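You operate a simulated robot arm through the tools that you are given. There is no shell and no other tool. Be economical: measure what you need, move in short steps, check, and stop when the job is done.

The job below is to be done with a simulated two-armed robot. You get a single attempt, and the scene is never put back.

TASK
Oil a patch on top of the chuck post from the oil tin.
Fine: Hold the tin still while you slide its lid open and shut again. Load the round brush on its pad; hold the post while you brush. Brush back in its stand. Set down upright: round brush. A coat counts when it lies all over at full strength: go over it till it gets no stronger.
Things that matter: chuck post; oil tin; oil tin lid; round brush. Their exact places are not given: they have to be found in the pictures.

It is judged by the outcome, as a careful person would: the job done as asked, and still so three seconds after it is handed in. It fails if anything else is knocked over, pushed out of place, dropped, spilled or broken. Lids that push on must go on centred and level and be pressed home; caps that screw on are set level and turned clockwise until they are tight.

THE ROBOT
Two 7-joint arms with two-finger parallel grippers on one trunk, on a base that drives. Base frame: it is fixed to the floor where the robot stands at the start and does not move with it; the origin is under the middle of the robot, x ahead of it, y to its left, z up. Lengths are in mm, angles in degrees, forces in N, time in s.
The left shoulder is at the start at [70, 133, 1301], the right one opposite. With the tool pointing down near the work surface each hand reaches from about 100 to 620 mm from the robot's upright axis, wherever it stands, measured 20 degrees to its own side. Places, roughly: oil tin lid [500, -100, 1000]. Payload 1.57 kg a hand.
The tool frame of a hand sits at the grasp point between the pads (the TCP): z along the fingers, y along the line on which they close. The tips reach 30 mm beyond it. Largest opening 80 mm; finger width 17, thickness 12; the body of the gripper, 40 by 82 mm, starts 80 mm behind the TCP.
Orientation is that of the tool frame in the base frame, as a unit quaternion [x, y, z, w]. With the fingers straight down and closing along the base's y, the tool's x points along the base's -x, its y along +y and its z along -z.

THE INTERFACE
- The arms move only by the tool move_arm. It takes "left_steps", "right_steps" or both (then of equal length, played together; a hand with none holds still); each is a list that holds one entry, the list of rows, each a list of 7 numbers: the shift along the tool's x, y, z in cm, then the turn, a rotation vector about the tool's x, y, z in rad, then the closure, from 0 (fully open) to 1 (shut). In form: [[[dx, dy, dz, wx, wy, wz, grip], ...]]. A call has 1 to 12 rows; each row is the pose to reach, as a shift and turn from the pose commanded when the call began, along the tool's axes at that moment. Rows are played at 5 a second. More than 50 mm and 8.6 degrees between two rows, or a gripper value outside its range, and nothing of the call is played. A pose out of reach is approached as far as the arm can. The call stops where the force on the tool passes 40 N (or 10 N more than at its start, if that is more) or the arm is blocked; 0.2 s more then pass. The fingers move at their own pace (about 153 mm/s each) and stop on an object; they squeeze with about 22 N. The grip force told is the motor's: it shows also when the fingers shut on nothing. Time passes only in rows, and 0.2 s behind the last, so rows that repeat a pose let the fingers close. The reply holds the time, the measured pose of the TCP, the force on the tool along the base axes, the opening and the grip force, in the units named above and with some noise, with the torque about the TCP (base axes, N m) and any sound that the robot's microphone picked up, and new pictures: "views" is both (left out), scene, wrist or none (wrist: the cameras of the hands that moved).
- Cameras (640 x 400 px; columns grow to the right, rows downward): "scene" is now at [130.4, -23.2, 1519.9]; the picture's right is [-0.32, -0.95, 0.00], its down [-0.62, 0.21, -0.76] and it looks along [0.72, -0.24, -0.65] (base axes); focal length 232 px, centre (320, 200). "left" rides on the left gripper at [72, 7, -122] in its tool frame; the picture's right is [-0.09, 1.00, 0.00], its down [-0.84, -0.08, -0.54] and it looks along [-0.54, -0.05, 0.84] (tool axes); focal length 238 px, centre (320, 200). "right" rides on the right gripper at [72, -7, -122] in its tool frame; the picture's right is [0.09, 1.00, 0.00], its down [-0.84, 0.08, -0.54] and it looks along [-0.54, 0.05, 0.84] (tool axes); focal length 238 px, centre (320, 200).
- slide_trunk(by): slides the trunk up (or, below 0, down) by that many mm; the arms and the scene camera ride with it, the base frame stays. It gives what a move gives, with no picture.
- steer(legs): drives the robot by 1 to 6 legs, each [ahead, left, turn to the left] in mm, mm and degrees, along the robot's own axes; the way and the turn of a leg run together, so that a leg with both is an arc; at most 1500 mm and 180 degrees a leg. The arms and the cameras ride along, it lands a little off, and it stops where it bumps. It gives what a move gives, and a new picture of the scene camera.
- head_to(pan, tilt): turns the head with the scene camera to pan (to the left, within 86 degrees either way) and tilt (down, from -29 to 69), counted from straight ahead of the robot. It gives what a move gives, and a new picture of the scene camera.
- pixel_to_xyz(camera, pixels): for up to 12 pixels [column, row] of the newest picture of that camera ("zoom" is the newest enlarged one), the place [x, y, z] in the base frame of the surface seen there, good to about 3 mm. No time passes.
- zoom(camera, box): a new picture of the part [left, top, right, bottom] of that camera's present view, enlarged. No time passes.
- job_done(): hands the job in; it is judged then, once.

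Work in short steps. Measure before you move; look again where a grasp or a placing could have gone wrong, and mend it. You have 80 turns and 260 pictures in all, those below and enlarged ones among them. Open the grippers and draw the arms clear of the work before you hand the job in, unless the task says otherwise; then end with one line.

The tools are called after "Call:" as a command line: name --argument value ..., lists and objects as JSON in quotes. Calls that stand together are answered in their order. move_arm: Moves the arms, as the interface text tells. Its arguments: {"type":"object","properties":{"left_steps":{"type":"array","items":{"type":"array","items":{"type":"array","items":{"type":"number"}}}},"right_steps":{"type":"array","items":{"type":"array","items":{"type":"array","items":{"type":"number"}}}},"views":{"type":"string","enum":["both","scene","wrist","none"]}},"required":[]} The other tools are called the same way: slide_trunk (by) slides the trunk up or down; steer (legs) drives the base; head_to (pan, tilt) turns the head that bears the scene camera; pixel_to_xyz (camera, pixels) gives the place of the surface under pixels of a picture; zoom (camera, box) takes an enlarged picture of a part of a camera's view; job_done () hands the job in.

At the start:

```text
clock: 0.0
left_eef_pos: [387.7, 13.4, 1316.7]
left_ee_rot: [-0.001, 1.0, 0.0, 0.0]
left_wrist_force: [0.0, 0.9, -0.3]
left_moment: [-0.01, 0.0, 0.0]
left_grip_width: 80.2
left_finger_force: 0.1
right_eef_pos: [363.9, -347.9, 1370.7]
right_ee_rot: [0.0, 1.0, 0.0, 0.001]
right_wrist_force: [0.1, 0.5, -0.2]
right_moment: [-0.03, 0.01, 0.0]
right_grip_width: 80.0
right_finger_force: 0.0
trunk travel left (down, up): [-875.0, 65.0]
robot x, y, heading: [-0.3, 2.2, -0.3]
head pan, tilt: [-18.7, 40.6]
```

scene: 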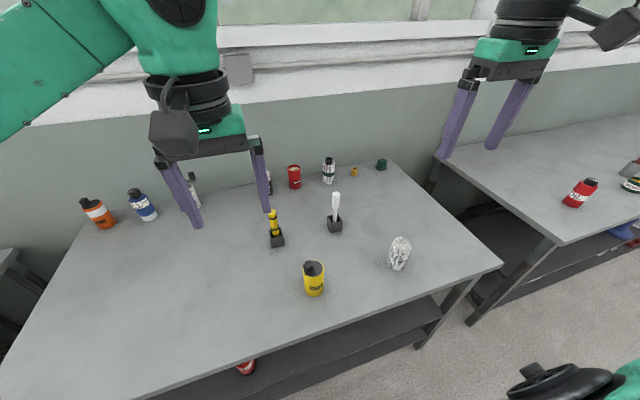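
right: 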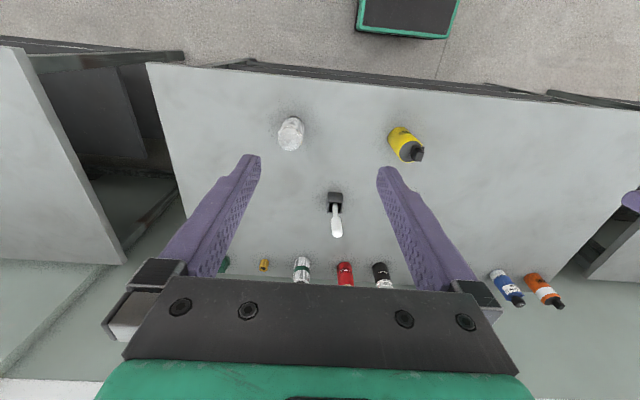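
left: 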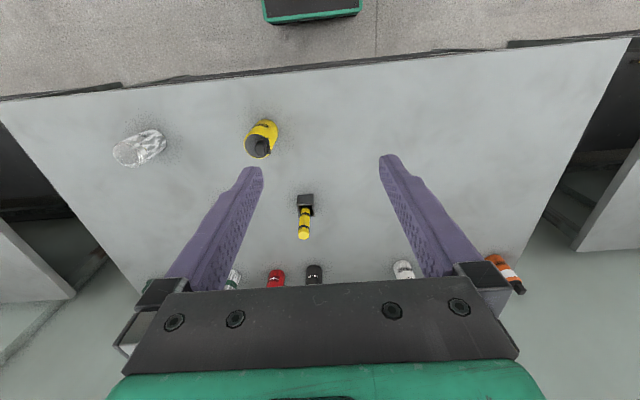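

The pictures show a yellow tin at (313,278), a silver object at (399,253), and two stands with brush-like things at (275,230) and (335,213). I enlarge these to tell them apart.

Call:
zoom --camera "scene" --box '[240, 170, 440, 310]'

Call:
zoom --camera "left" --box '[100, 90, 360, 260]'

Call:
zoom --camera "right" --box '[220, 100, 460, 290]'

Call:
pixel_to_xyz --camera "scene" --pixels '[[313, 268], [315, 285], [399, 243], [397, 260], [273, 215], [278, 240], [336, 200], [335, 226], [294, 170], [328, 170], [354, 172], [381, 163]]'

```text
2.86 times, centred on (340, 240) of scene
```

zoom: 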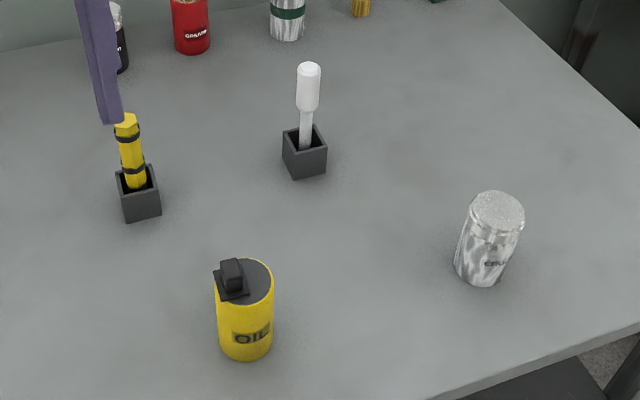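

```text
2.35 times, centred on (230, 175) of left
```

zoom: 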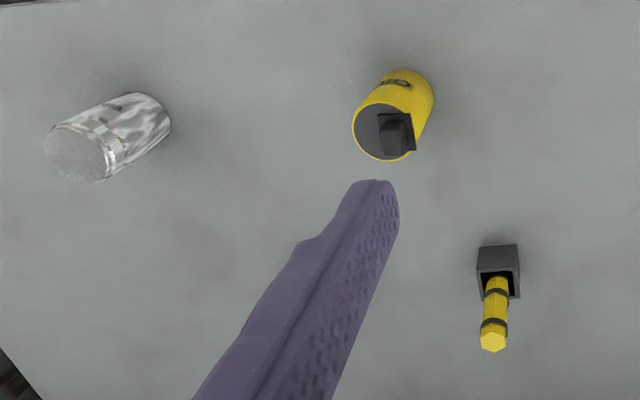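

```text
2.11 times, centred on (340, 195) of right
```

zoom: 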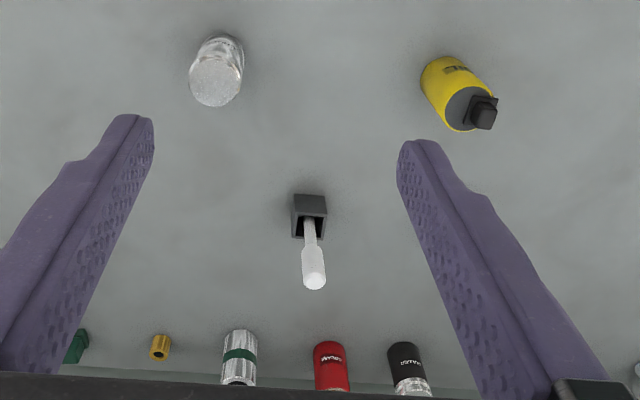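

```text
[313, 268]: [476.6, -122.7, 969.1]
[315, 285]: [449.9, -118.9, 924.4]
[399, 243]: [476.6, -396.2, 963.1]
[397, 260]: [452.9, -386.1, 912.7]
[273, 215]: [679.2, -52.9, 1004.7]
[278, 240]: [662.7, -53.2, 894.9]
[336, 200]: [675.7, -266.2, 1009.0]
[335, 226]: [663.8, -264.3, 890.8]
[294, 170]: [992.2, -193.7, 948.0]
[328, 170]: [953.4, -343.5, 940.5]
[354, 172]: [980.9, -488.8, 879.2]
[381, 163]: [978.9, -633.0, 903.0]
```

The silver post near (476,-396) bears the word "CHUCK". I enlarge the tin, the post and both brushes to read the lid and the brush heads.

Call:
zoom --camera "scene" --box '[293, 253, 337, 303]'

Call:
zoom --camera "scene" --box '[260, 185, 350, 252]'

Call:
zoom --camera "scene" --box '[375, 228, 425, 278]'

Call:
zoom --camera "right" --box '[375, 110, 435, 170]'

```text
8.00 times, centred on (315, 278) of scene
```

zoom: 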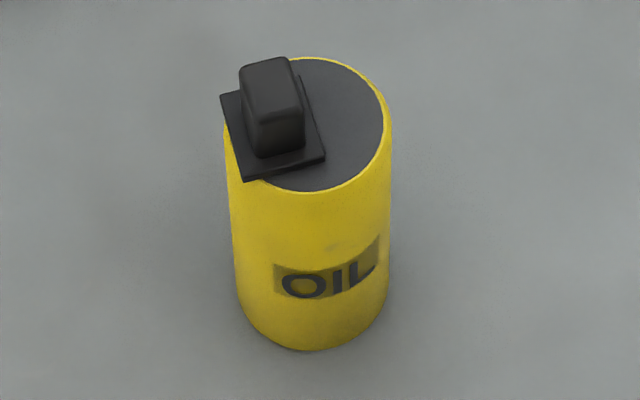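

```text
5.97 times, centred on (305, 218) of scene
```

zoom: 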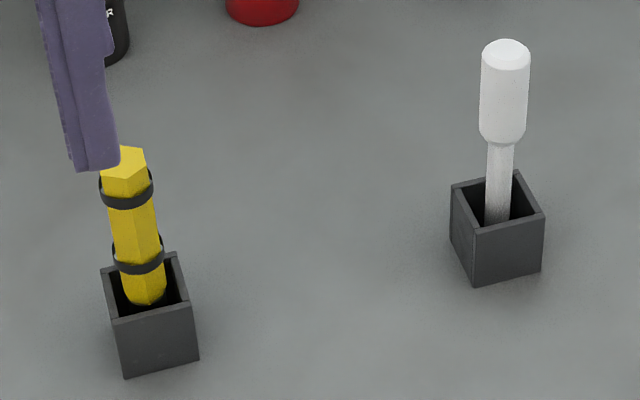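

```text
8.00 times, centred on (400, 253) of scene
```

zoom: 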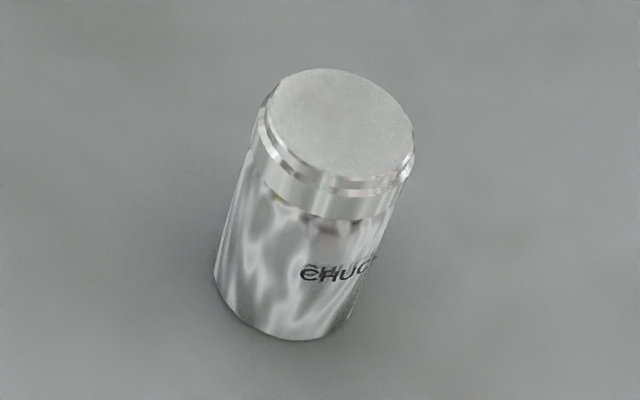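

```text
6.67 times, centred on (405, 140) of right
```

zoom: 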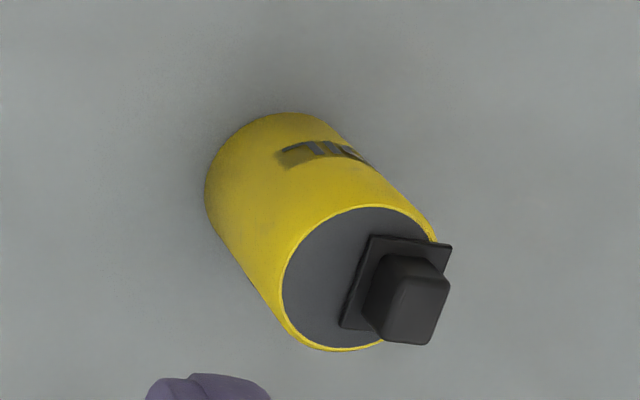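

The tin has a square sliding lid with a knob, set off-centre toward +y. I measure lid corners, knob and tin rim from the enlarged right view, then the post from the scene.

Call:
pixel_to_xyz --camera "zoom" --pixels '[[372, 238], [450, 246], [343, 326], [290, 290], [330, 345], [395, 208], [420, 275], [400, 330], [320, 270], [440, 290], [372, 300], [355, 225]]'

Call:
zoom --camera "scene" --box '[375, 228, 425, 278]'

```text
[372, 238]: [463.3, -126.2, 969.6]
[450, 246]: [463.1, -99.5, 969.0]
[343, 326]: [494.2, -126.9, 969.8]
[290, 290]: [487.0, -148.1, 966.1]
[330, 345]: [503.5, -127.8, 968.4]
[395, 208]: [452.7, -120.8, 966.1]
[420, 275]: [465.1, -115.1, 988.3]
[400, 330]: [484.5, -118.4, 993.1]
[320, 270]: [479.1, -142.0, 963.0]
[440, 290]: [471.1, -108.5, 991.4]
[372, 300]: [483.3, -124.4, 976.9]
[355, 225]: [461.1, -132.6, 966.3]
```

```text
8.00 times, centred on (400, 253) of scene
```

zoom: 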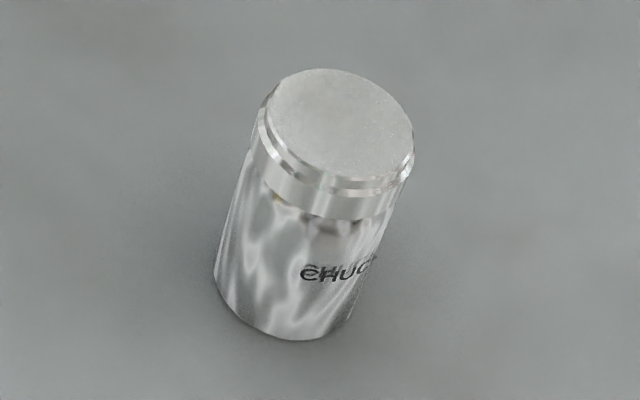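

Call:
pixel_to_xyz --camera "zoom" --pixels '[[320, 72], [275, 125], [410, 135], [345, 178], [340, 120], [235, 290], [285, 335], [270, 190], [330, 215], [340, 300], [215, 275], [300, 250]]'

Call:
zoom --camera "right" --box '[260, 100, 320, 160]'

Call:
zoom --camera "right" --box '[305, 180, 365, 240]'

Call:
zoom --camera "left" --box '[275, 180, 335, 245]'

```text
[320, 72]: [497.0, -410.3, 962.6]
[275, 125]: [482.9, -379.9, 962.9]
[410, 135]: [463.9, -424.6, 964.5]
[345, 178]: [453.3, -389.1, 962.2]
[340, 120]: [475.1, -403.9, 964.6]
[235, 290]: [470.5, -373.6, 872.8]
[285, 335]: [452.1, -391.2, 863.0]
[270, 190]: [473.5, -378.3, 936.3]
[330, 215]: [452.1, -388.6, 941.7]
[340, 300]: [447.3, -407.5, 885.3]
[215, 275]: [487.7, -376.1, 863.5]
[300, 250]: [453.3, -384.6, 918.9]
```

```text
6.67 times, centred on (290, 130) of right
```

zoom: 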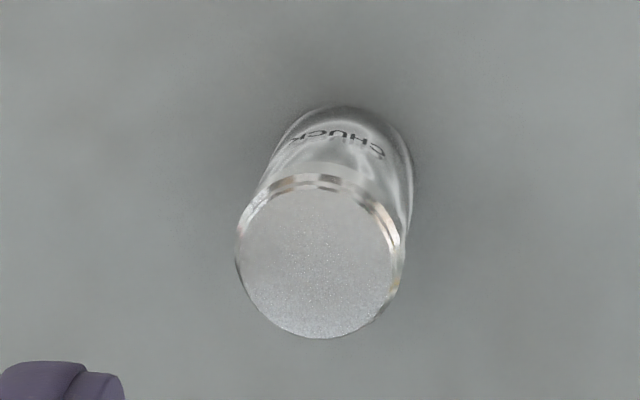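

```text
6.67 times, centred on (335, 210) of right
```

zoom: 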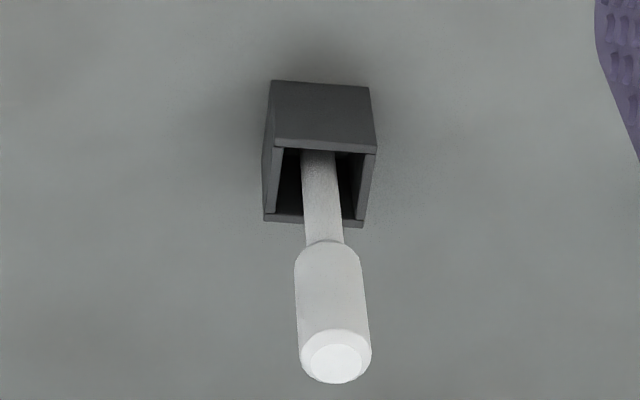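

```text
6.15 times, centred on (305, 212) of left
```

zoom: 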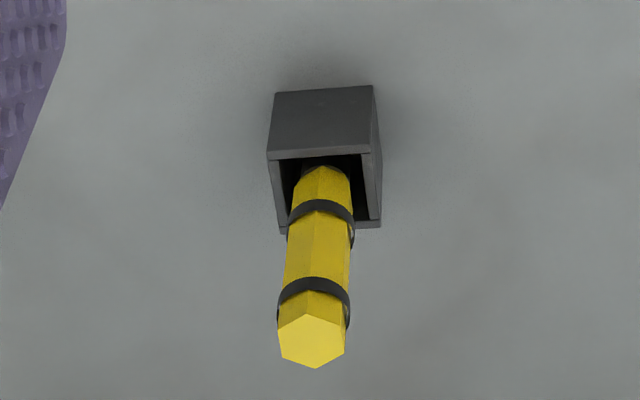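

The post's top is a disc centred near (475,-403,963), radius about 25; the tin centre is near (478,-121), lid square at x 463–494. Everything is to the right of the robot, so I measure the table's front edge before driving sideways.

Call:
pixel_to_xyz --camera "scene" --pixels '[[200, 375], [350, 318], [480, 270], [60, 250], [385, 162], [495, 262], [320, 335], [450, 320], [245, 368]]'

Call:
steer --legs '[[0, -260, 0]]'

```text
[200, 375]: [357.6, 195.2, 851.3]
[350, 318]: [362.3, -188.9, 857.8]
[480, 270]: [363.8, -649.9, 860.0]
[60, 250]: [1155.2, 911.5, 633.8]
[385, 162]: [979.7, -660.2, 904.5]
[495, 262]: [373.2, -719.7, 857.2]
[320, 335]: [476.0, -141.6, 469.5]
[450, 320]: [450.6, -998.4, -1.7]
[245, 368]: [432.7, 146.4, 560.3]
```

```text
clock: 1.9
left_eef_pos: [389.0, -245.5, 1316.4]
left_ee_rot: [0.001, 1.0, -0.002, 0.001]
left_wrist_force: [0.1, 0.1, -0.2]
left_moment: [-0.05, 0.0, 0.04]
left_grip_width: 80.0
left_finger_force: 0.1
right_eef_pos: [361.6, -605.1, 1370.7]
right_ee_rot: [0.003, 1.0, -0.002, 0.0]
right_wrist_force: [0.0, 0.2, 1.0]
right_moment: [0.0, 0.0, 0.01]
right_grip_width: 80.1
right_finger_force: 0.0
trunk travel left (down, up): [-875.0, 65.0]
robot x, y, heading: [-1.5, -257.3, -0.0]
head pan, tilt: [-18.7, 40.6]
```

scene: 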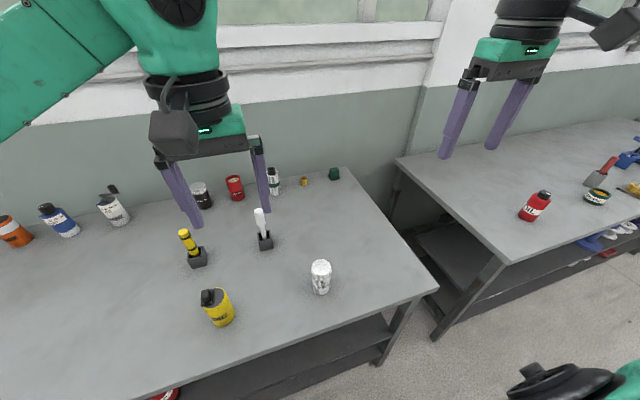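

The other table holds a red-handled tool at (602,172) and a tin at (597,197); the back row has a white thing with a black stick at (112,205). I enlarge them in case the round brush is one of those.

Call:
zoom --camera "scene" --box '[500, 140, 640, 240]'

Call:
zoom --camera "scene" --box '[80, 165, 350, 285]'

Call:
head_to --pan 0 --tilt 45

```text
4.00 times, centred on (570, 190) of scene
```

zoom: 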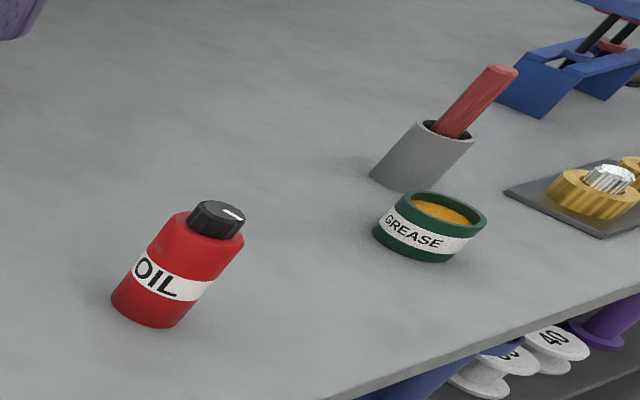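

```text
2.37 times, centred on (215, 225) of scene
```

zoom: 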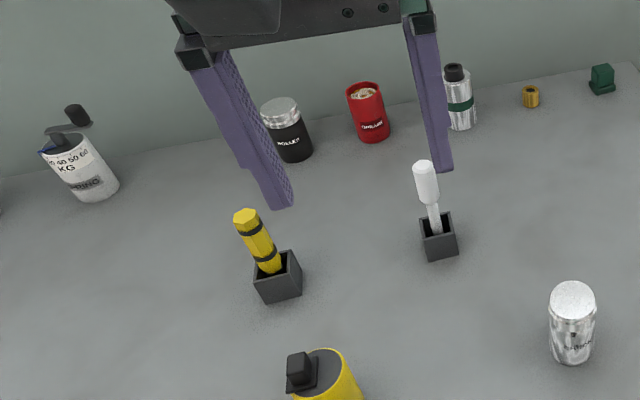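

```text
clock: 2.7
left_eef_pos: [389.1, -250.1, 1317.1]
left_ee_rot: [0.0, 1.0, 0.0, 0.001]
left_wrist_force: [-0.3, -0.1, -0.1]
left_moment: [0.04, 0.01, 0.01]
left_grip_width: 80.2
left_finger_force: 0.0
right_eef_pos: [361.4, -609.8, 1370.6]
right_ee_rot: [0.002, 1.0, -0.001, 0.0]
right_wrist_force: [0.1, 0.1, -0.3]
right_moment: [-0.02, 0.0, -0.02]
right_grip_width: 80.0
right_finger_force: 0.1
trunk travel left (down, up): [-875.0, 65.0]
robot x, y, heading: [-1.6, -256.8, -0.2]
head pan, tilt: [0.0, 45.0]
```

scene: 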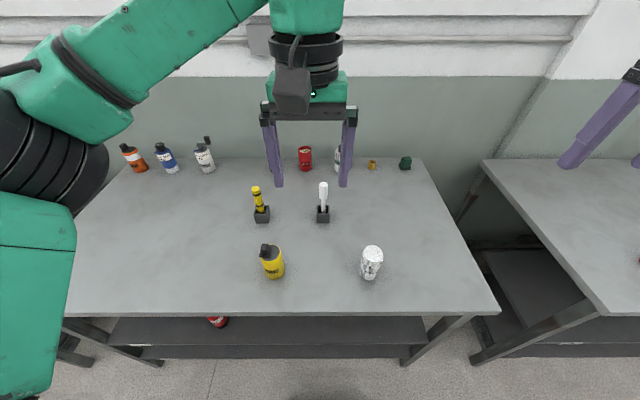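

I want to drive somewhat closer, so I check where the robot's base front edge is in the left wrist view.

Call:
zoom --camera "left" --box '[0, 0, 640, 400]'

Call:
pixel_to_xyz --camera "left" --pixels '[[310, 18], [275, 21], [350, 13], [310, 5], [310, 55]]'

```text
1.00 times, centred on (320, 200) of left
```

zoom: 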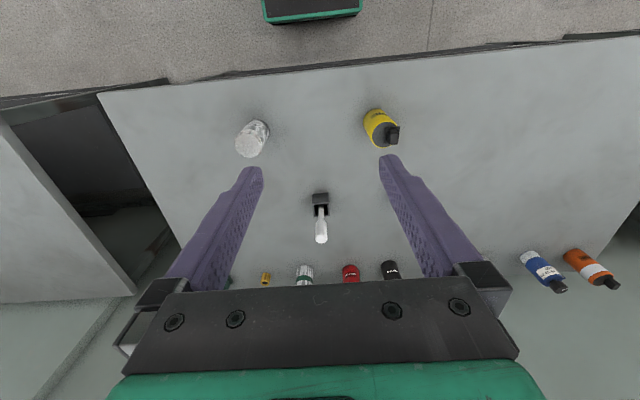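

```text
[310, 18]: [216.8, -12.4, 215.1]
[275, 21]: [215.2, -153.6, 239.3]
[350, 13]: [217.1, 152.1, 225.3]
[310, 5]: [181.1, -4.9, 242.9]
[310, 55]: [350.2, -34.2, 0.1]
```

The base front is at x≈217 and low (z<245), the table edge at 358, so driving 130 mm ahead is safe.

Call:
steer --legs '[[130, 0, 0]]'

Call:
head_to --pan 0 --tilt 52

```text
clock: 4.0
left_eef_pos: [512.1, -247.9, 1318.6]
left_ee_rot: [0.0, 1.0, 0.0, 0.002]
left_wrist_force: [0.3, -0.4, 0.2]
left_moment: [0.03, -0.01, -0.05]
left_grip_width: 80.2
left_finger_force: 0.0
right_eef_pos: [485.3, -609.0, 1370.5]
right_ee_rot: [0.001, 1.0, 0.0, 0.003]
right_wrist_force: [-0.1, -1.0, 0.1]
right_moment: [-0.01, 0.0, 0.05]
right_grip_width: 80.1
right_finger_force: 0.0
trunk travel left (down, up): [-875.0, 65.0]
robot x, y, heading: [127.1, -262.4, -0.3]
head pan, tilt: [0.0, 45.0]
```

scene: 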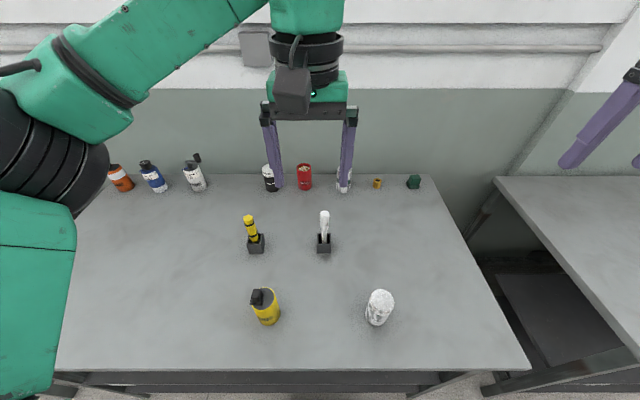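

```text
clock: 4.6
left_eef_pos: [516.0, -247.9, 1318.2]
left_ee_rot: [0.0, 1.0, 0.001, 0.0]
left_wrist_force: [0.6, -0.4, -0.6]
left_moment: [-0.02, 0.02, 0.0]
left_grip_width: 79.9
left_finger_force: 0.1
right_eef_pos: [488.7, -608.5, 1369.9]
right_ee_rot: [0.001, 1.0, 0.0, 0.002]
right_wrist_force: [-0.2, 0.2, -1.1]
right_moment: [0.01, -0.01, 0.0]
right_grip_width: 80.2
right_finger_force: 0.0
trunk travel left (down, up): [-875.0, 65.0]
robot x, y, heading: [124.8, -262.2, -0.1]
head pan, tilt: [0.0, 52.0]
```

scene: 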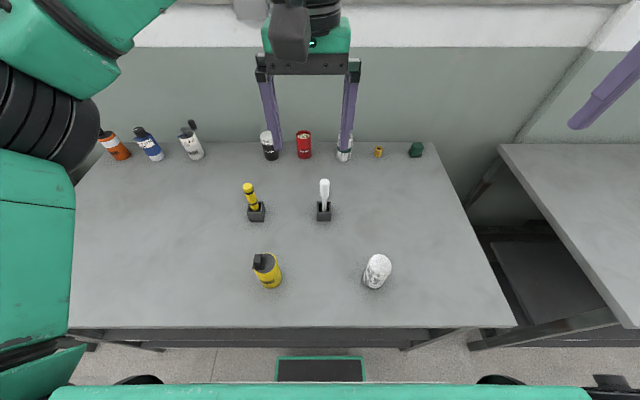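

I re-measure the tin lid and brushes from the nearer viewpoint.

Call:
zoom --camera "scene" --box '[245, 245, 295, 295]'

Call:
pixel_to_xyz --camera "scene" --pixels '[[248, 188], [251, 203], [257, 217], [324, 184], [324, 195], [324, 207], [324, 217], [378, 263], [262, 258], [272, 264]]'

Call:
zoom --camera "scene" --box '[235, 170, 345, 230]'

```text
8.00 times, centred on (270, 270) of scene
```

zoom: 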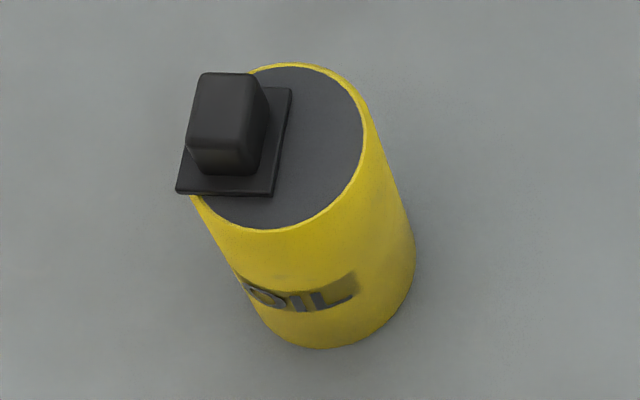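

```text
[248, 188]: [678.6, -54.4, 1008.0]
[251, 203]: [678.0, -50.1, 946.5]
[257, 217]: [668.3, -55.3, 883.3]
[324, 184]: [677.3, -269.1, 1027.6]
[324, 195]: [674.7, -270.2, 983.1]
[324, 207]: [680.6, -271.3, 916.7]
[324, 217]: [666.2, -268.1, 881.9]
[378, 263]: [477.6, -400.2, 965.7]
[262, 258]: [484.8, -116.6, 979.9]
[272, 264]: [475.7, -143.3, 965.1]
```

```text
5.82 times, centred on (290, 200) of scene
```

zoom: 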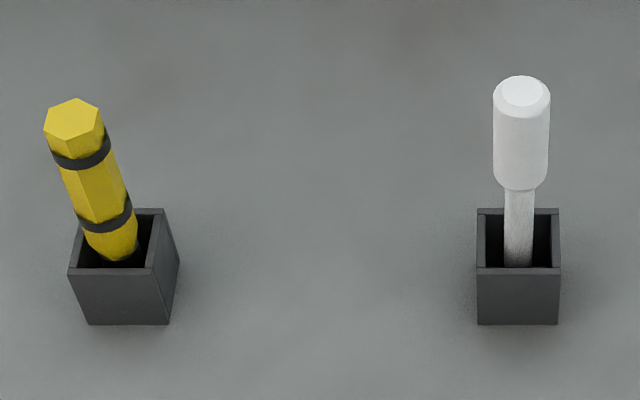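

The tin's lid sits at y≈-127..-97 with the knob top near z 993. First I turn the left hand a quarter and bring it out to the tin's left side, above the table.

Call:
move_arm --left_steps '[[[0.33, 2.62, 1.53, 0, 0, -0.1428, 0], [0.65, 5.24, 3.05, 0, 0, -0.2856, 0], [0.98, 7.85, 4.58, 0, 0, -0.4284, 0], [1.31, 10.47, 6.11, 0, 0, -0.5712, 0], [1.64, 13.09, 7.64, 0, 0, -0.714, 0], [1.96, 15.71, 9.16, 0, 0, -0.8568, 0], [2.29, 18.33, 10.69, 0, 0, -0.9996, 0], [2.62, 20.95, 12.22, 0, 0, -1.1424, 0], [2.95, 23.56, 13.75, 0, 0, -1.2852, 0], [3.27, 26.18, 15.27, 0, 0, -1.428, 0], [3.6, 28.8, 16.8, 0, 0, -1.5708, 0], [3.6, 28.8, 16.8, 0, 0, -1.5708, 0]]]' --views "both"

```text
clock: 7.2
left_eef_pos: [480.6, 40.4, 1149.4]
left_ee_rot: [0.708, -0.706, 0.0, 0.0]
left_wrist_force: [0.9, -0.1, -0.7]
left_moment: [0.0, 0.02, 0.01]
left_grip_width: 79.7
left_finger_force: 0.0
right_eef_pos: [489.6, -609.3, 1369.6]
right_ee_rot: [0.001, 1.0, 0.0, 0.001]
right_wrist_force: [-1.0, -1.1, 0.6]
right_moment: [0.02, -0.03, 0.02]
right_grip_width: 79.9
right_finger_force: 0.1
trunk travel left (down, up): [-875.0, 65.0]
robot x, y, heading: [127.0, -261.1, -0.1]
head pan, tilt: [0.0, 52.0]
```

scene: 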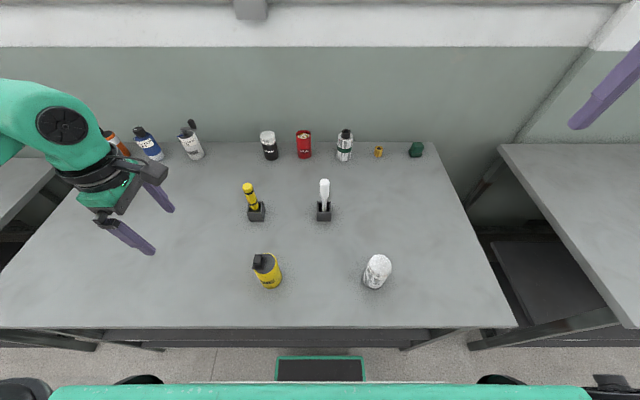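
left: 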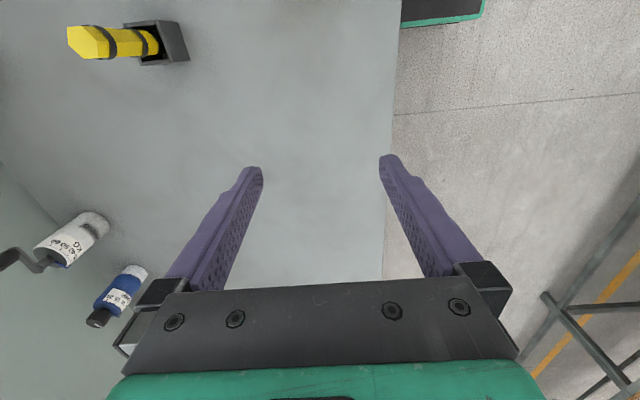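

Left hand is as commanded. Now I tilt it toward horizontal beside the tin and bring the right hand over the middle, tilted a little.

Call:
move_arm --left_steps '[[[0.34, 0.03, 1.75, 0, 0.1134, 0, 0], [0.68, 0.05, 3.5, 0, 0.2268, 0, 0], [1.02, 0.08, 5.25, 0, 0.3402, 0, 0], [1.36, 0.1, 7.0, 0, 0.4536, 0, 0], [1.7, 0.13, 8.75, 0, 0.567, 0, 0], [2.04, 0.16, 10.5, 0, 0.6804, 0, 0], [2.38, 0.18, 12.25, 0, 0.7938, 0, 0], [2.72, 0.21, 14.0, 0, 0.9072, 0, 0], [3.06, 0.23, 15.75, 0, 1.0206, 0, 0], [3.4, 0.26, 17.5, 0, 1.134, 0, 0], [3.4, 0.26, 17.5, 0, 1.134, 0, 0], [3.4, 0.26, 17.5, 0, 1.134, 0, 0]]]' --right_steps '[[[0.09, 3.33, 1.83, -0.03, 0, 0, 0], [0.18, 6.67, 3.67, -0.06, 0, 0, 0], [0.28, 10, 5.5, -0.09, 0, 0, 0], [0.37, 13.33, 7.33, -0.12, 0, 0, 0], [0.46, 16.67, 9.17, -0.15, 0, 0, 0], [0.55, 20, 11, -0.18, 0, 0, 0], [0.64, 23.33, 12.83, -0.21, 0, 0, 0], [0.73, 26.67, 14.67, -0.24, 0, 0, 0], [0.83, 30, 16.5, -0.27, 0, 0, 0.2], [0.92, 33.33, 18.33, -0.3, 0, 0, 0.35], [1.01, 36.67, 20.17, -0.33, 0, 0, 0.45], [1.1, 40, 22, -0.35, 0, 0, 0.45]]]'

```text
clock: 9.8
left_eef_pos: [479.3, 5.8, 972.5]
left_ee_rot: [-0.596, 0.596, -0.38, -0.382]
left_wrist_force: [0.2, -0.2, -0.9]
left_moment: [0.03, 0.03, 0.02]
left_grip_width: 80.0
left_finger_force: 0.1
right_eef_pos: [480.1, -215.3, 1152.4]
right_ee_rot: [0.001, 0.984, 0.176, 0.001]
right_wrist_force: [0.6, 0.4, 0.2]
right_moment: [-0.03, 0.02, -0.03]
right_grip_width: 44.1
right_finger_force: 0.0
right hand out of reach, approached as far as the arm can: row 12
trunk travel left (down, up): [-875.0, 65.0]
robot x, y, heading: [125.5, -259.1, -0.3]
head pan, tilt: [0.0, 52.0]
```

scene: 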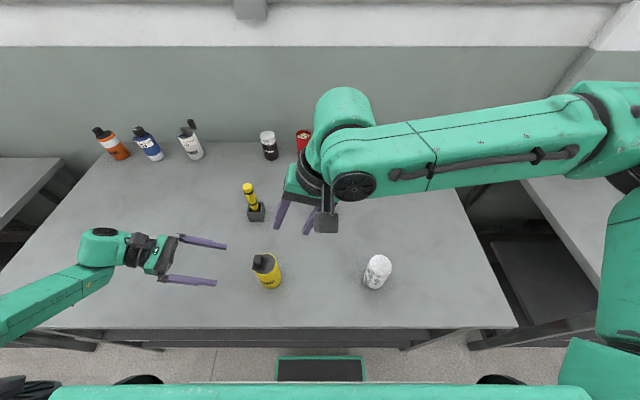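
right: 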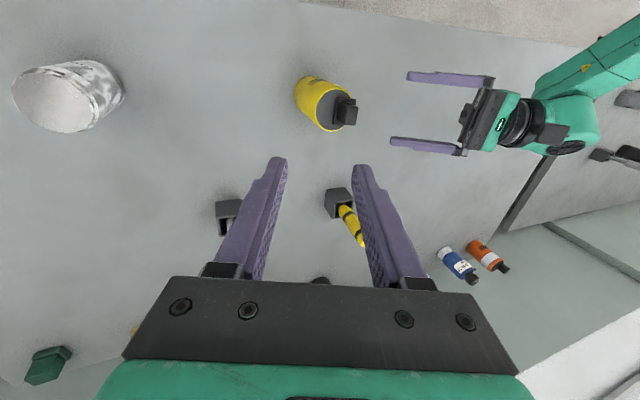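
left: 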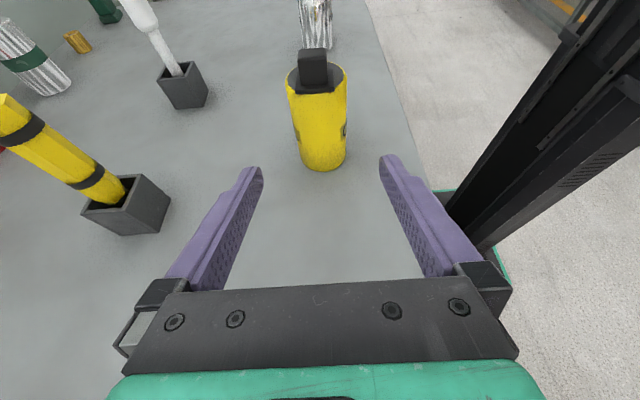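

The right hand reports being at its reach limit when crossing over. Driving 80 mm to the left brings the tin more centrally; both hands are clear for that.

Call:
steer --legs '[[0, 90, 0]]'

```text
clock: 10.9
left_eef_pos: [478.5, 92.6, 974.1]
left_ee_rot: [-0.597, 0.597, -0.379, -0.379]
left_wrist_force: [-0.8, 0.0, 0.0]
left_moment: [0.03, 0.01, 0.03]
left_grip_width: 79.8
left_finger_force: 0.1
right_eef_pos: [478.8, -132.6, 1152.2]
right_ee_rot: [0.002, 0.984, 0.177, 0.002]
right_wrist_force: [-0.3, 0.0, 0.0]
right_moment: [0.03, -0.01, 0.01]
right_grip_width: 44.0
right_finger_force: 0.1
trunk travel left (down, up): [-875.0, 65.0]
robot x, y, heading: [128.2, -170.4, 0.2]
head pan, tilt: [0.0, 52.0]
```

scene: 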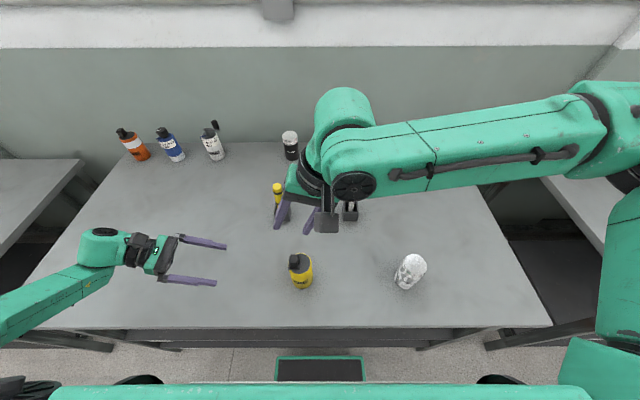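

Left hand is at (478,93,974). I raise it slightly along its x and advance toward the tin, stopping short to check the straddle.

Call:
move_arm --left_steps '[[[1.2, 0, 3.5, 0, 0, 0, 0], [2.4, 0, 7, 0, 0, 0, 0], [3.7, 0, 10.5, 0, 0, 0, 0], [3.7, 0, 13, 0, 0, 0, 0], [3.7, 0, 15, 0, 0, 0, 0], [3.7, 0, 16, 0, 0, 0, 0]]]' --views "wrist"

Call:
zoom --camera "scene" --box '[220, 220, 340, 310]'

```text
clock: 12.3
left_eef_pos: [478.0, -67.2, 937.1]
left_ee_rot: [-0.596, 0.597, -0.38, -0.38]
left_wrist_force: [-0.2, 0.1, 0.4]
left_moment: [0.0, 0.01, -0.03]
left_grip_width: 79.9
left_finger_force: 0.0
right_eef_pos: [480.4, -126.2, 1151.0]
right_ee_rot: [0.002, 0.985, 0.175, 0.001]
right_wrist_force: [-1.2, 0.4, -0.3]
right_moment: [0.0, -0.04, 0.0]
right_grip_width: 44.1
right_finger_force: 0.1
trunk travel left (down, up): [-875.0, 65.0]
robot x, y, heading: [128.2, -172.0, -0.2]
head pan, tilt: [0.0, 52.0]
```

left: 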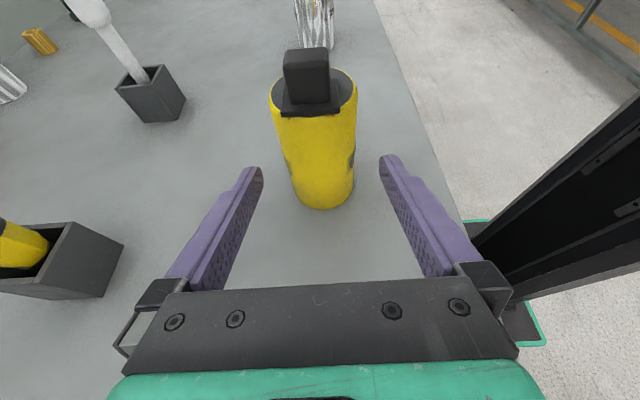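

```text
4.44 times, centred on (280, 265) of scene
```

zoom: 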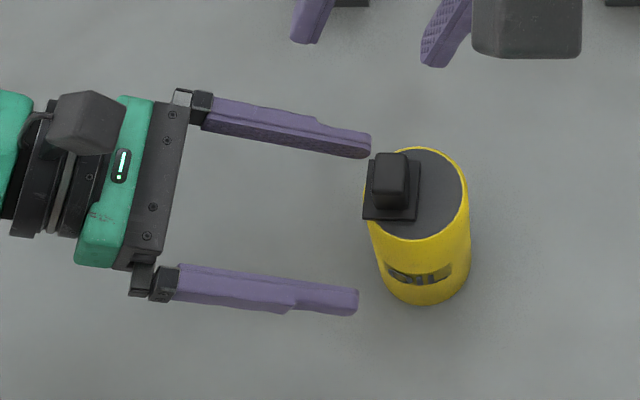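

The tin lies centred between the fingers. I advance the rest and close on it.

Call:
move_arm --left_steps '[[[0, 0, 2, 0, 0, 0, 0], [0, 0, 4, 0, 0, 0, 0], [0, 0, 5.8, 0, 0, 0, 0], [0, 0, 5.8, 0, 0, 0, 0.15], [0, 0, 5.8, 0, 0, 0, 0.25], [0, 0, 5.8, 0, 0, 0, 0.3], [0, 0, 5.8, 0, 0, 0, 0.4], [0, 0, 5.8, 0, 0, 0, 0.5], [0, 0, 5.8, 0, 0, 0, 0.5]]]' --views "wrist"

Call:
zoom --camera "scene" --box '[250, 230, 350, 305]'

```text
clock: 14.3
left_eef_pos: [477.9, -120.0, 912.6]
left_ee_rot: [0.596, -0.596, 0.38, 0.38]
left_wrist_force: [0.2, -1.2, -0.1]
left_moment: [-0.03, 0.0, -0.01]
left_grip_width: 57.1
left_finger_force: 21.8
right_eef_pos: [478.7, -126.5, 1152.0]
right_ee_rot: [0.002, 0.985, 0.174, 0.001]
right_wrist_force: [0.5, 0.1, -0.4]
right_moment: [0.02, 0.03, -0.01]
right_grip_width: 44.0
right_finger_force: 0.1
trunk travel left (down, up): [-875.0, 65.0]
robot x, y, heading: [128.0, -174.5, -0.1]
head pan, tilt: [0.0, 52.0]
```

left: 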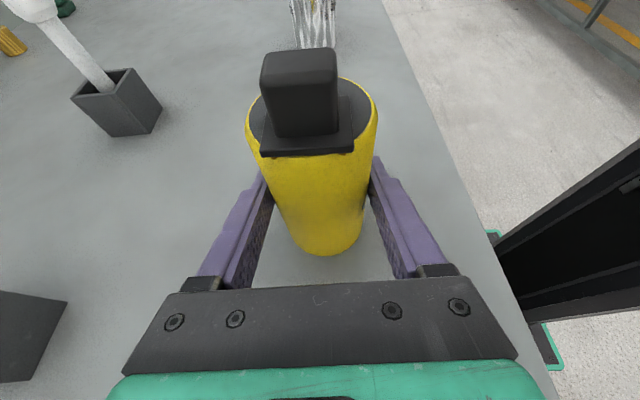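

```text
5.33 times, centred on (300, 268) of scene
```

zoom: 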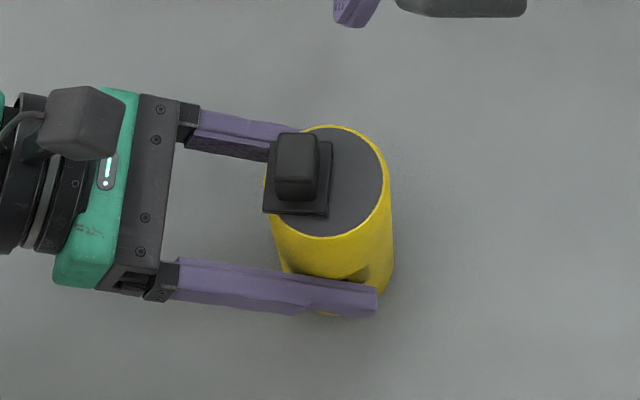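

The tin is held (57 mm, 21.8 N). I measure the knob and lid in the scene and the left view.

Call:
pixel_to_xyz --camera "zoom" --pixels '[[298, 145], [280, 142], [316, 142], [296, 175], [295, 198], [280, 198], [314, 198], [265, 212], [326, 215], [330, 145], [360, 180], [295, 130]]'

Call:
pixel_to_xyz --camera "left" --pixels '[[263, 60], [334, 54], [300, 55], [275, 130], [335, 128], [262, 152], [350, 148], [305, 100]]'

```text
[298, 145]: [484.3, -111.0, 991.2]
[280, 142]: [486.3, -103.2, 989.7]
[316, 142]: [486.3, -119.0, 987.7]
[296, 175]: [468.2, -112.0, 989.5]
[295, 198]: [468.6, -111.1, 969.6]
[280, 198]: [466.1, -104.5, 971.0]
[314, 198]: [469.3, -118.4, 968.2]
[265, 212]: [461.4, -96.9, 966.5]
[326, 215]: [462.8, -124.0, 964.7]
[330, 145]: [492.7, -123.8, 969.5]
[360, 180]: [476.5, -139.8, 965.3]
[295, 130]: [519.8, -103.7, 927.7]
```

```text
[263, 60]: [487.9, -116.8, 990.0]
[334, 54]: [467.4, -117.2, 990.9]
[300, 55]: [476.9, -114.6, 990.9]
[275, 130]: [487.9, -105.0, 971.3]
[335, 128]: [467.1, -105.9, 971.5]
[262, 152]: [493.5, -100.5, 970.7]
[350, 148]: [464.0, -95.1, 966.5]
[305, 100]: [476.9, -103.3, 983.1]
```

The knob is at x 467–488, y -119..-103, top z 991. I straighten the right hand and bring it directly above the knob at z≈1080, and check where the left camera housing sits.

Call:
move_arm --right_steps '[[[0, -0.2, 1.5, 0.07, 0, 0, 0.45], [0.02, -0.4, 3, 0.14, 0, 0, 0.45], [0.05, -0.6, 4.5, 0.21, 0, 0, 0.45], [0.1, -0.8, 6, 0.28, 0, 0, 0.45], [0.12, -1.0, 7.3, 0.35, 0, 0, 0.45], [0.12, -1.0, 7.3, 0.35, 0, 0, 0.45]]]'

Call:
pixel_to_xyz --camera "zoom" --pixels '[[115, 125], [95, 95], [165, 140]]'

```text
clock: 15.7
left_eef_pos: [478.4, -120.5, 913.4]
left_ee_rot: [-0.596, 0.597, -0.38, -0.38]
left_wrist_force: [-0.4, -0.8, 0.9]
left_moment: [0.0, -0.07, -0.04]
left_grip_width: 56.8
left_finger_force: 21.8
right_eef_pos: [461.8, -200.7, 1105.0]
right_ee_rot: [0.002, 1.0, 0.0, 0.002]
right_wrist_force: [0.0, -0.4, 0.2]
right_moment: [0.01, 0.0, 0.03]
right_grip_width: 43.9
right_finger_force: 0.1
right hand out of reach, approached as far as the arm can: row 1, 2, 3, 4, 5, 6
trunk travel left (down, up): [-875.0, 65.0]
robot x, y, heading: [128.2, -171.8, -0.2]
head pan, tilt: [0.0, 52.0]
```

scene: 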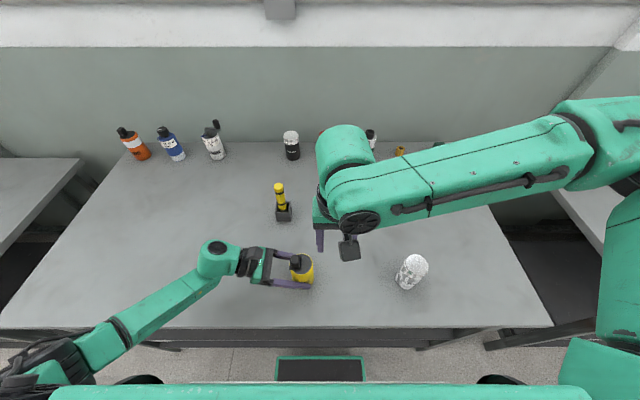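
right: 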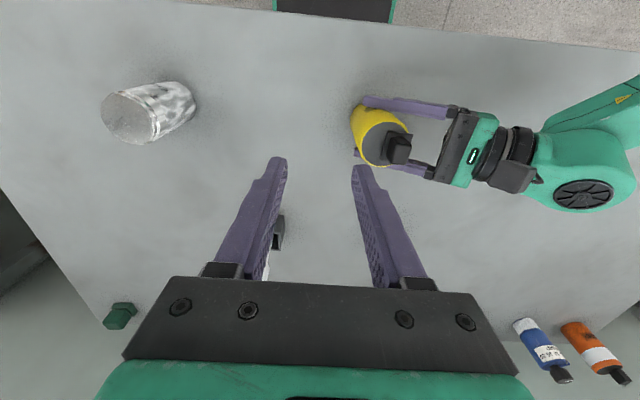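

```text
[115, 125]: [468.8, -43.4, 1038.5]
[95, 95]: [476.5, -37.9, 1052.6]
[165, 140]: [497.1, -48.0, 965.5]
```

The right hand stalls at y≈-200; it cannot cross the robot's midline at this height. I release the tin, back the left hand off, and lift the right hand a bit so I can drive left and have the tin on the right arm's side.

Call:
move_arm --left_steps '[[[0, 0, 0, 0, 0, 0, 0.2], [0, 0, 0, 0, 0, 0, 0], [0, 0, 0, 0, 0, 0, 0], [0, 0, -3, 0, 0, 0, 0], [0, 0, -6, 0, 0, 0, 0], [0, 0, -9, 0, 0, 0, 0], [0, 0, -12, 0, 0, 0, 0], [0, 0, -12, 0, 0, 0, 0]]]' --views "wrist"

Call:
steer --legs '[[0, 120, 0]]'

```text
clock: 17.5
left_eef_pos: [477.5, -8.6, 965.0]
left_ee_rot: [-0.596, 0.597, -0.38, -0.38]
left_wrist_force: [0.6, 0.1, -0.4]
left_moment: [0.01, 0.0, 0.01]
left_grip_width: 80.0
left_finger_force: 0.1
right_eef_pos: [462.1, -200.5, 1104.4]
right_ee_rot: [0.001, 1.0, 0.001, 0.001]
right_wrist_force: [-0.5, -0.6, -0.2]
right_moment: [0.02, 0.0, -0.01]
right_grip_width: 44.2
right_finger_force: 0.0
trunk travel left (down, up): [-875.0, 65.0]
robot x, y, heading: [123.1, -168.8, -0.0]
head pan, tilt: [0.0, 52.0]
```

left: 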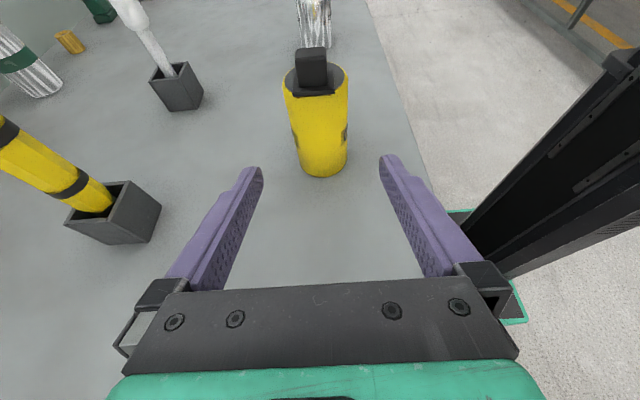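

```text
clock: 18.8
left_eef_pos: [476.8, 113.3, 965.3]
left_ee_rot: [0.597, -0.596, 0.38, 0.379]
left_wrist_force: [0.5, -1.0, 0.1]
left_moment: [0.02, 0.0, -0.03]
left_grip_width: 80.0
left_finger_force: 0.1
right_eef_pos: [461.4, -82.2, 1105.4]
right_ee_rot: [0.001, 1.0, 0.002, 0.001]
right_wrist_force: [0.1, -0.2, 0.4]
right_moment: [-0.02, -0.03, 0.02]
right_grip_width: 43.9
right_finger_force: 0.0
trunk travel left (down, up): [-875.0, 65.0]
robot x, y, heading: [126.2, -49.5, -0.1]
head pan, tilt: [0.0, 52.0]
```

scene: 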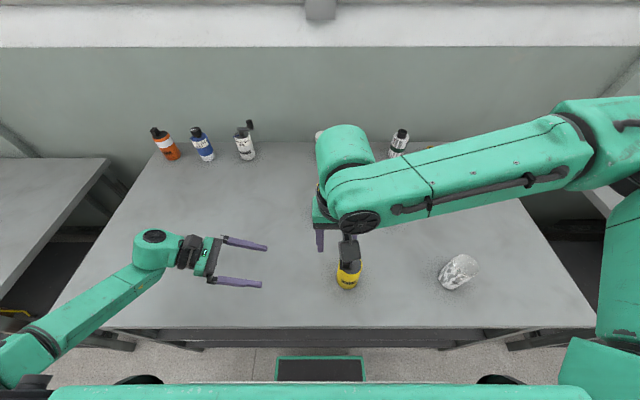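

I now bring the left hand back to the tin (stopping straddled and closing) while the right hand steps aside to y≈-180.

Call:
move_arm --left_steps '[[[1.7, 0, 3, 0, 0, 0, 0], [3.4, -0.05, 6, 0, 0, 0, 0], [5.1, -0.12, 9, 0, 0, 0, 0], [5.1, -0.12, 13, 0, 0, 0, 0], [5.1, -0.12, 16, 0, 0, 0, 0], [5.1, -0.12, 19, 0, 0, 0, 0], [5.1, -0.12, 21.5, 0, 0, 0, 0], [5.1, -0.12, 23.4, 0, 0, 0, 0], [5.1, -0.12, 23.4, 0, 0, 0, 0.25], [5.1, -0.12, 23.4, 0, 0, 0, 0.35], [5.1, -0.12, 23.4, 0, 0, 0, 0.5], [5.1, -0.12, 23.4, 0, 0, 0, 0.5]]]' --right_steps '[[[-0.4, -3, 0, 0, 0, 0, 0.45], [-0.8, -6, 0, 0, 0, 0, 0.45], [-1.6, -9.8, 0, 0, 0, 0, 0.45], [-1.6, -9.8, 0, 0, 0, 0, 0.45], [-1.6, -9.8, 0, 0, 0, 0, 0.45], [-1.6, -9.8, 0, 0, 0, 0, 0.45], [-1.6, -9.8, 0, 0, 0, 0, 0.45], [-1.6, -9.8, 0, 0, 0, 0, 0.45], [-1.6, -9.8, 0, 0, 0, 0, 0.45], [-1.6, -9.8, 0, 0, 0, 0, 0.45], [-1.6, -9.8, 0, 0, 0, 0, 0.45], [-1.6, -9.8, 0, 0, 0, 0, 0.45]]]'

```text
clock: 21.4
left_eef_pos: [478.3, -120.1, 911.6]
left_ee_rot: [0.597, -0.595, 0.381, 0.38]
left_wrist_force: [0.2, -0.6, 0.1]
left_moment: [0.02, -0.05, 0.0]
left_grip_width: 56.6
left_finger_force: 21.6
right_eef_pos: [478.6, -176.0, 1103.0]
right_ee_rot: [0.002, 1.0, 0.001, 0.001]
right_wrist_force: [0.3, -0.6, 0.3]
right_moment: [0.01, 0.01, 0.0]
right_grip_width: 44.2
right_finger_force: 0.0
trunk travel left (down, up): [-875.0, 65.0]
robot x, y, heading: [129.6, -49.5, 0.2]
head pan, tilt: [0.0, 52.0]
```

scene: 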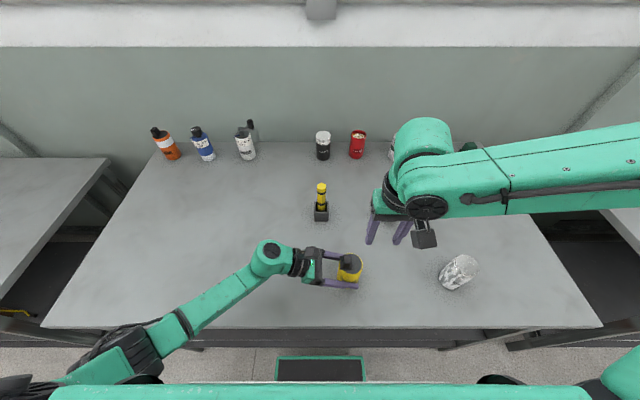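
right: 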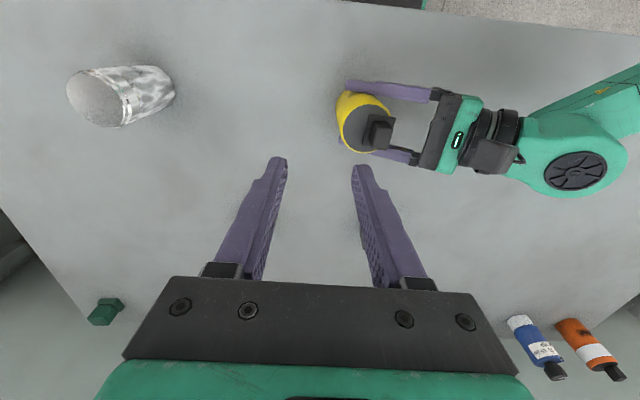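
left: 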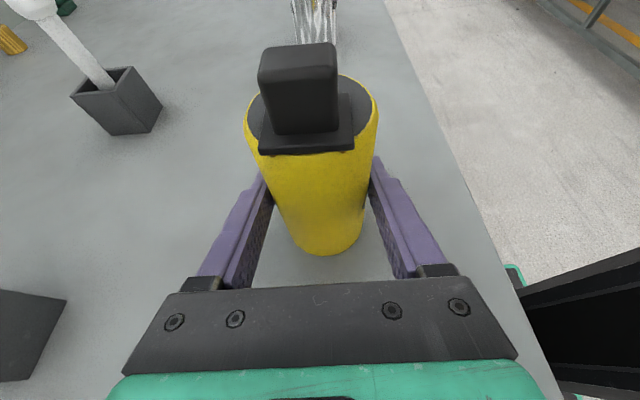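

The tin is held again. Right hand goes over the knob, stopping with tips at z≈1015 to check.

Call:
move_arm --right_steps '[[[0.1, 3.3, 0, 0, 0, 0, 0.45], [0.1, 6.5, 0, 0, 0, 0, 0.45], [0.1, 6.5, 3, 0, 0, 0, 0.45], [0.1, 6.5, 5.8, 0, 0, 0, 0.45], [0.1, 6.5, 5.8, 0, 0, 0, 0.45]]]'

Call:
zoom --camera "left" --box '[200, 0, 440, 180]'

```text
clock: 22.6
left_eef_pos: [479.2, -119.1, 912.5]
left_ee_rot: [0.596, -0.596, 0.38, 0.38]
left_wrist_force: [0.1, 0.3, -0.2]
left_moment: [0.05, 0.0, 0.02]
left_grip_width: 56.7
left_finger_force: 21.8
right_eef_pos: [477.7, -112.1, 1046.3]
right_ee_rot: [0.002, 1.0, 0.001, 0.002]
right_wrist_force: [0.2, 0.3, -0.5]
right_moment: [-0.02, 0.01, -0.03]
right_grip_width: 43.9
right_finger_force: 0.0
trunk travel left (down, up): [-875.0, 65.0]
robot x, y, heading: [125.7, -50.3, 0.3]
head pan, tilt: [0.0, 52.0]
```

scene: 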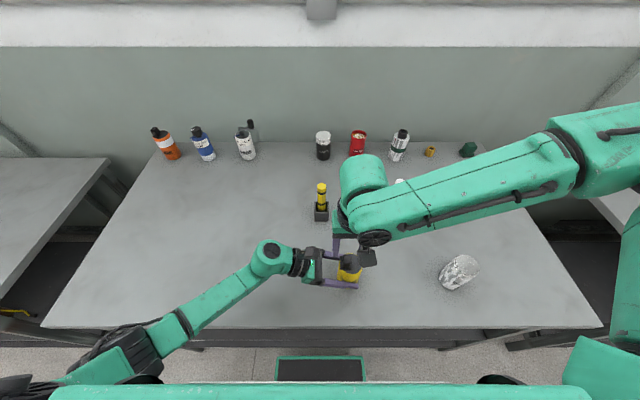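
right: 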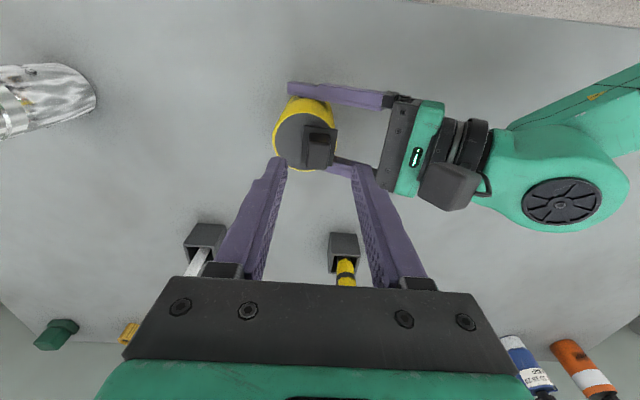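

```text
2.22 times, centred on (320, 90) of left
```

zoom: 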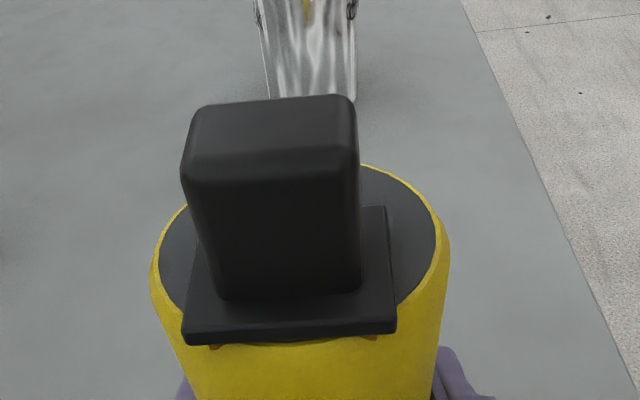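

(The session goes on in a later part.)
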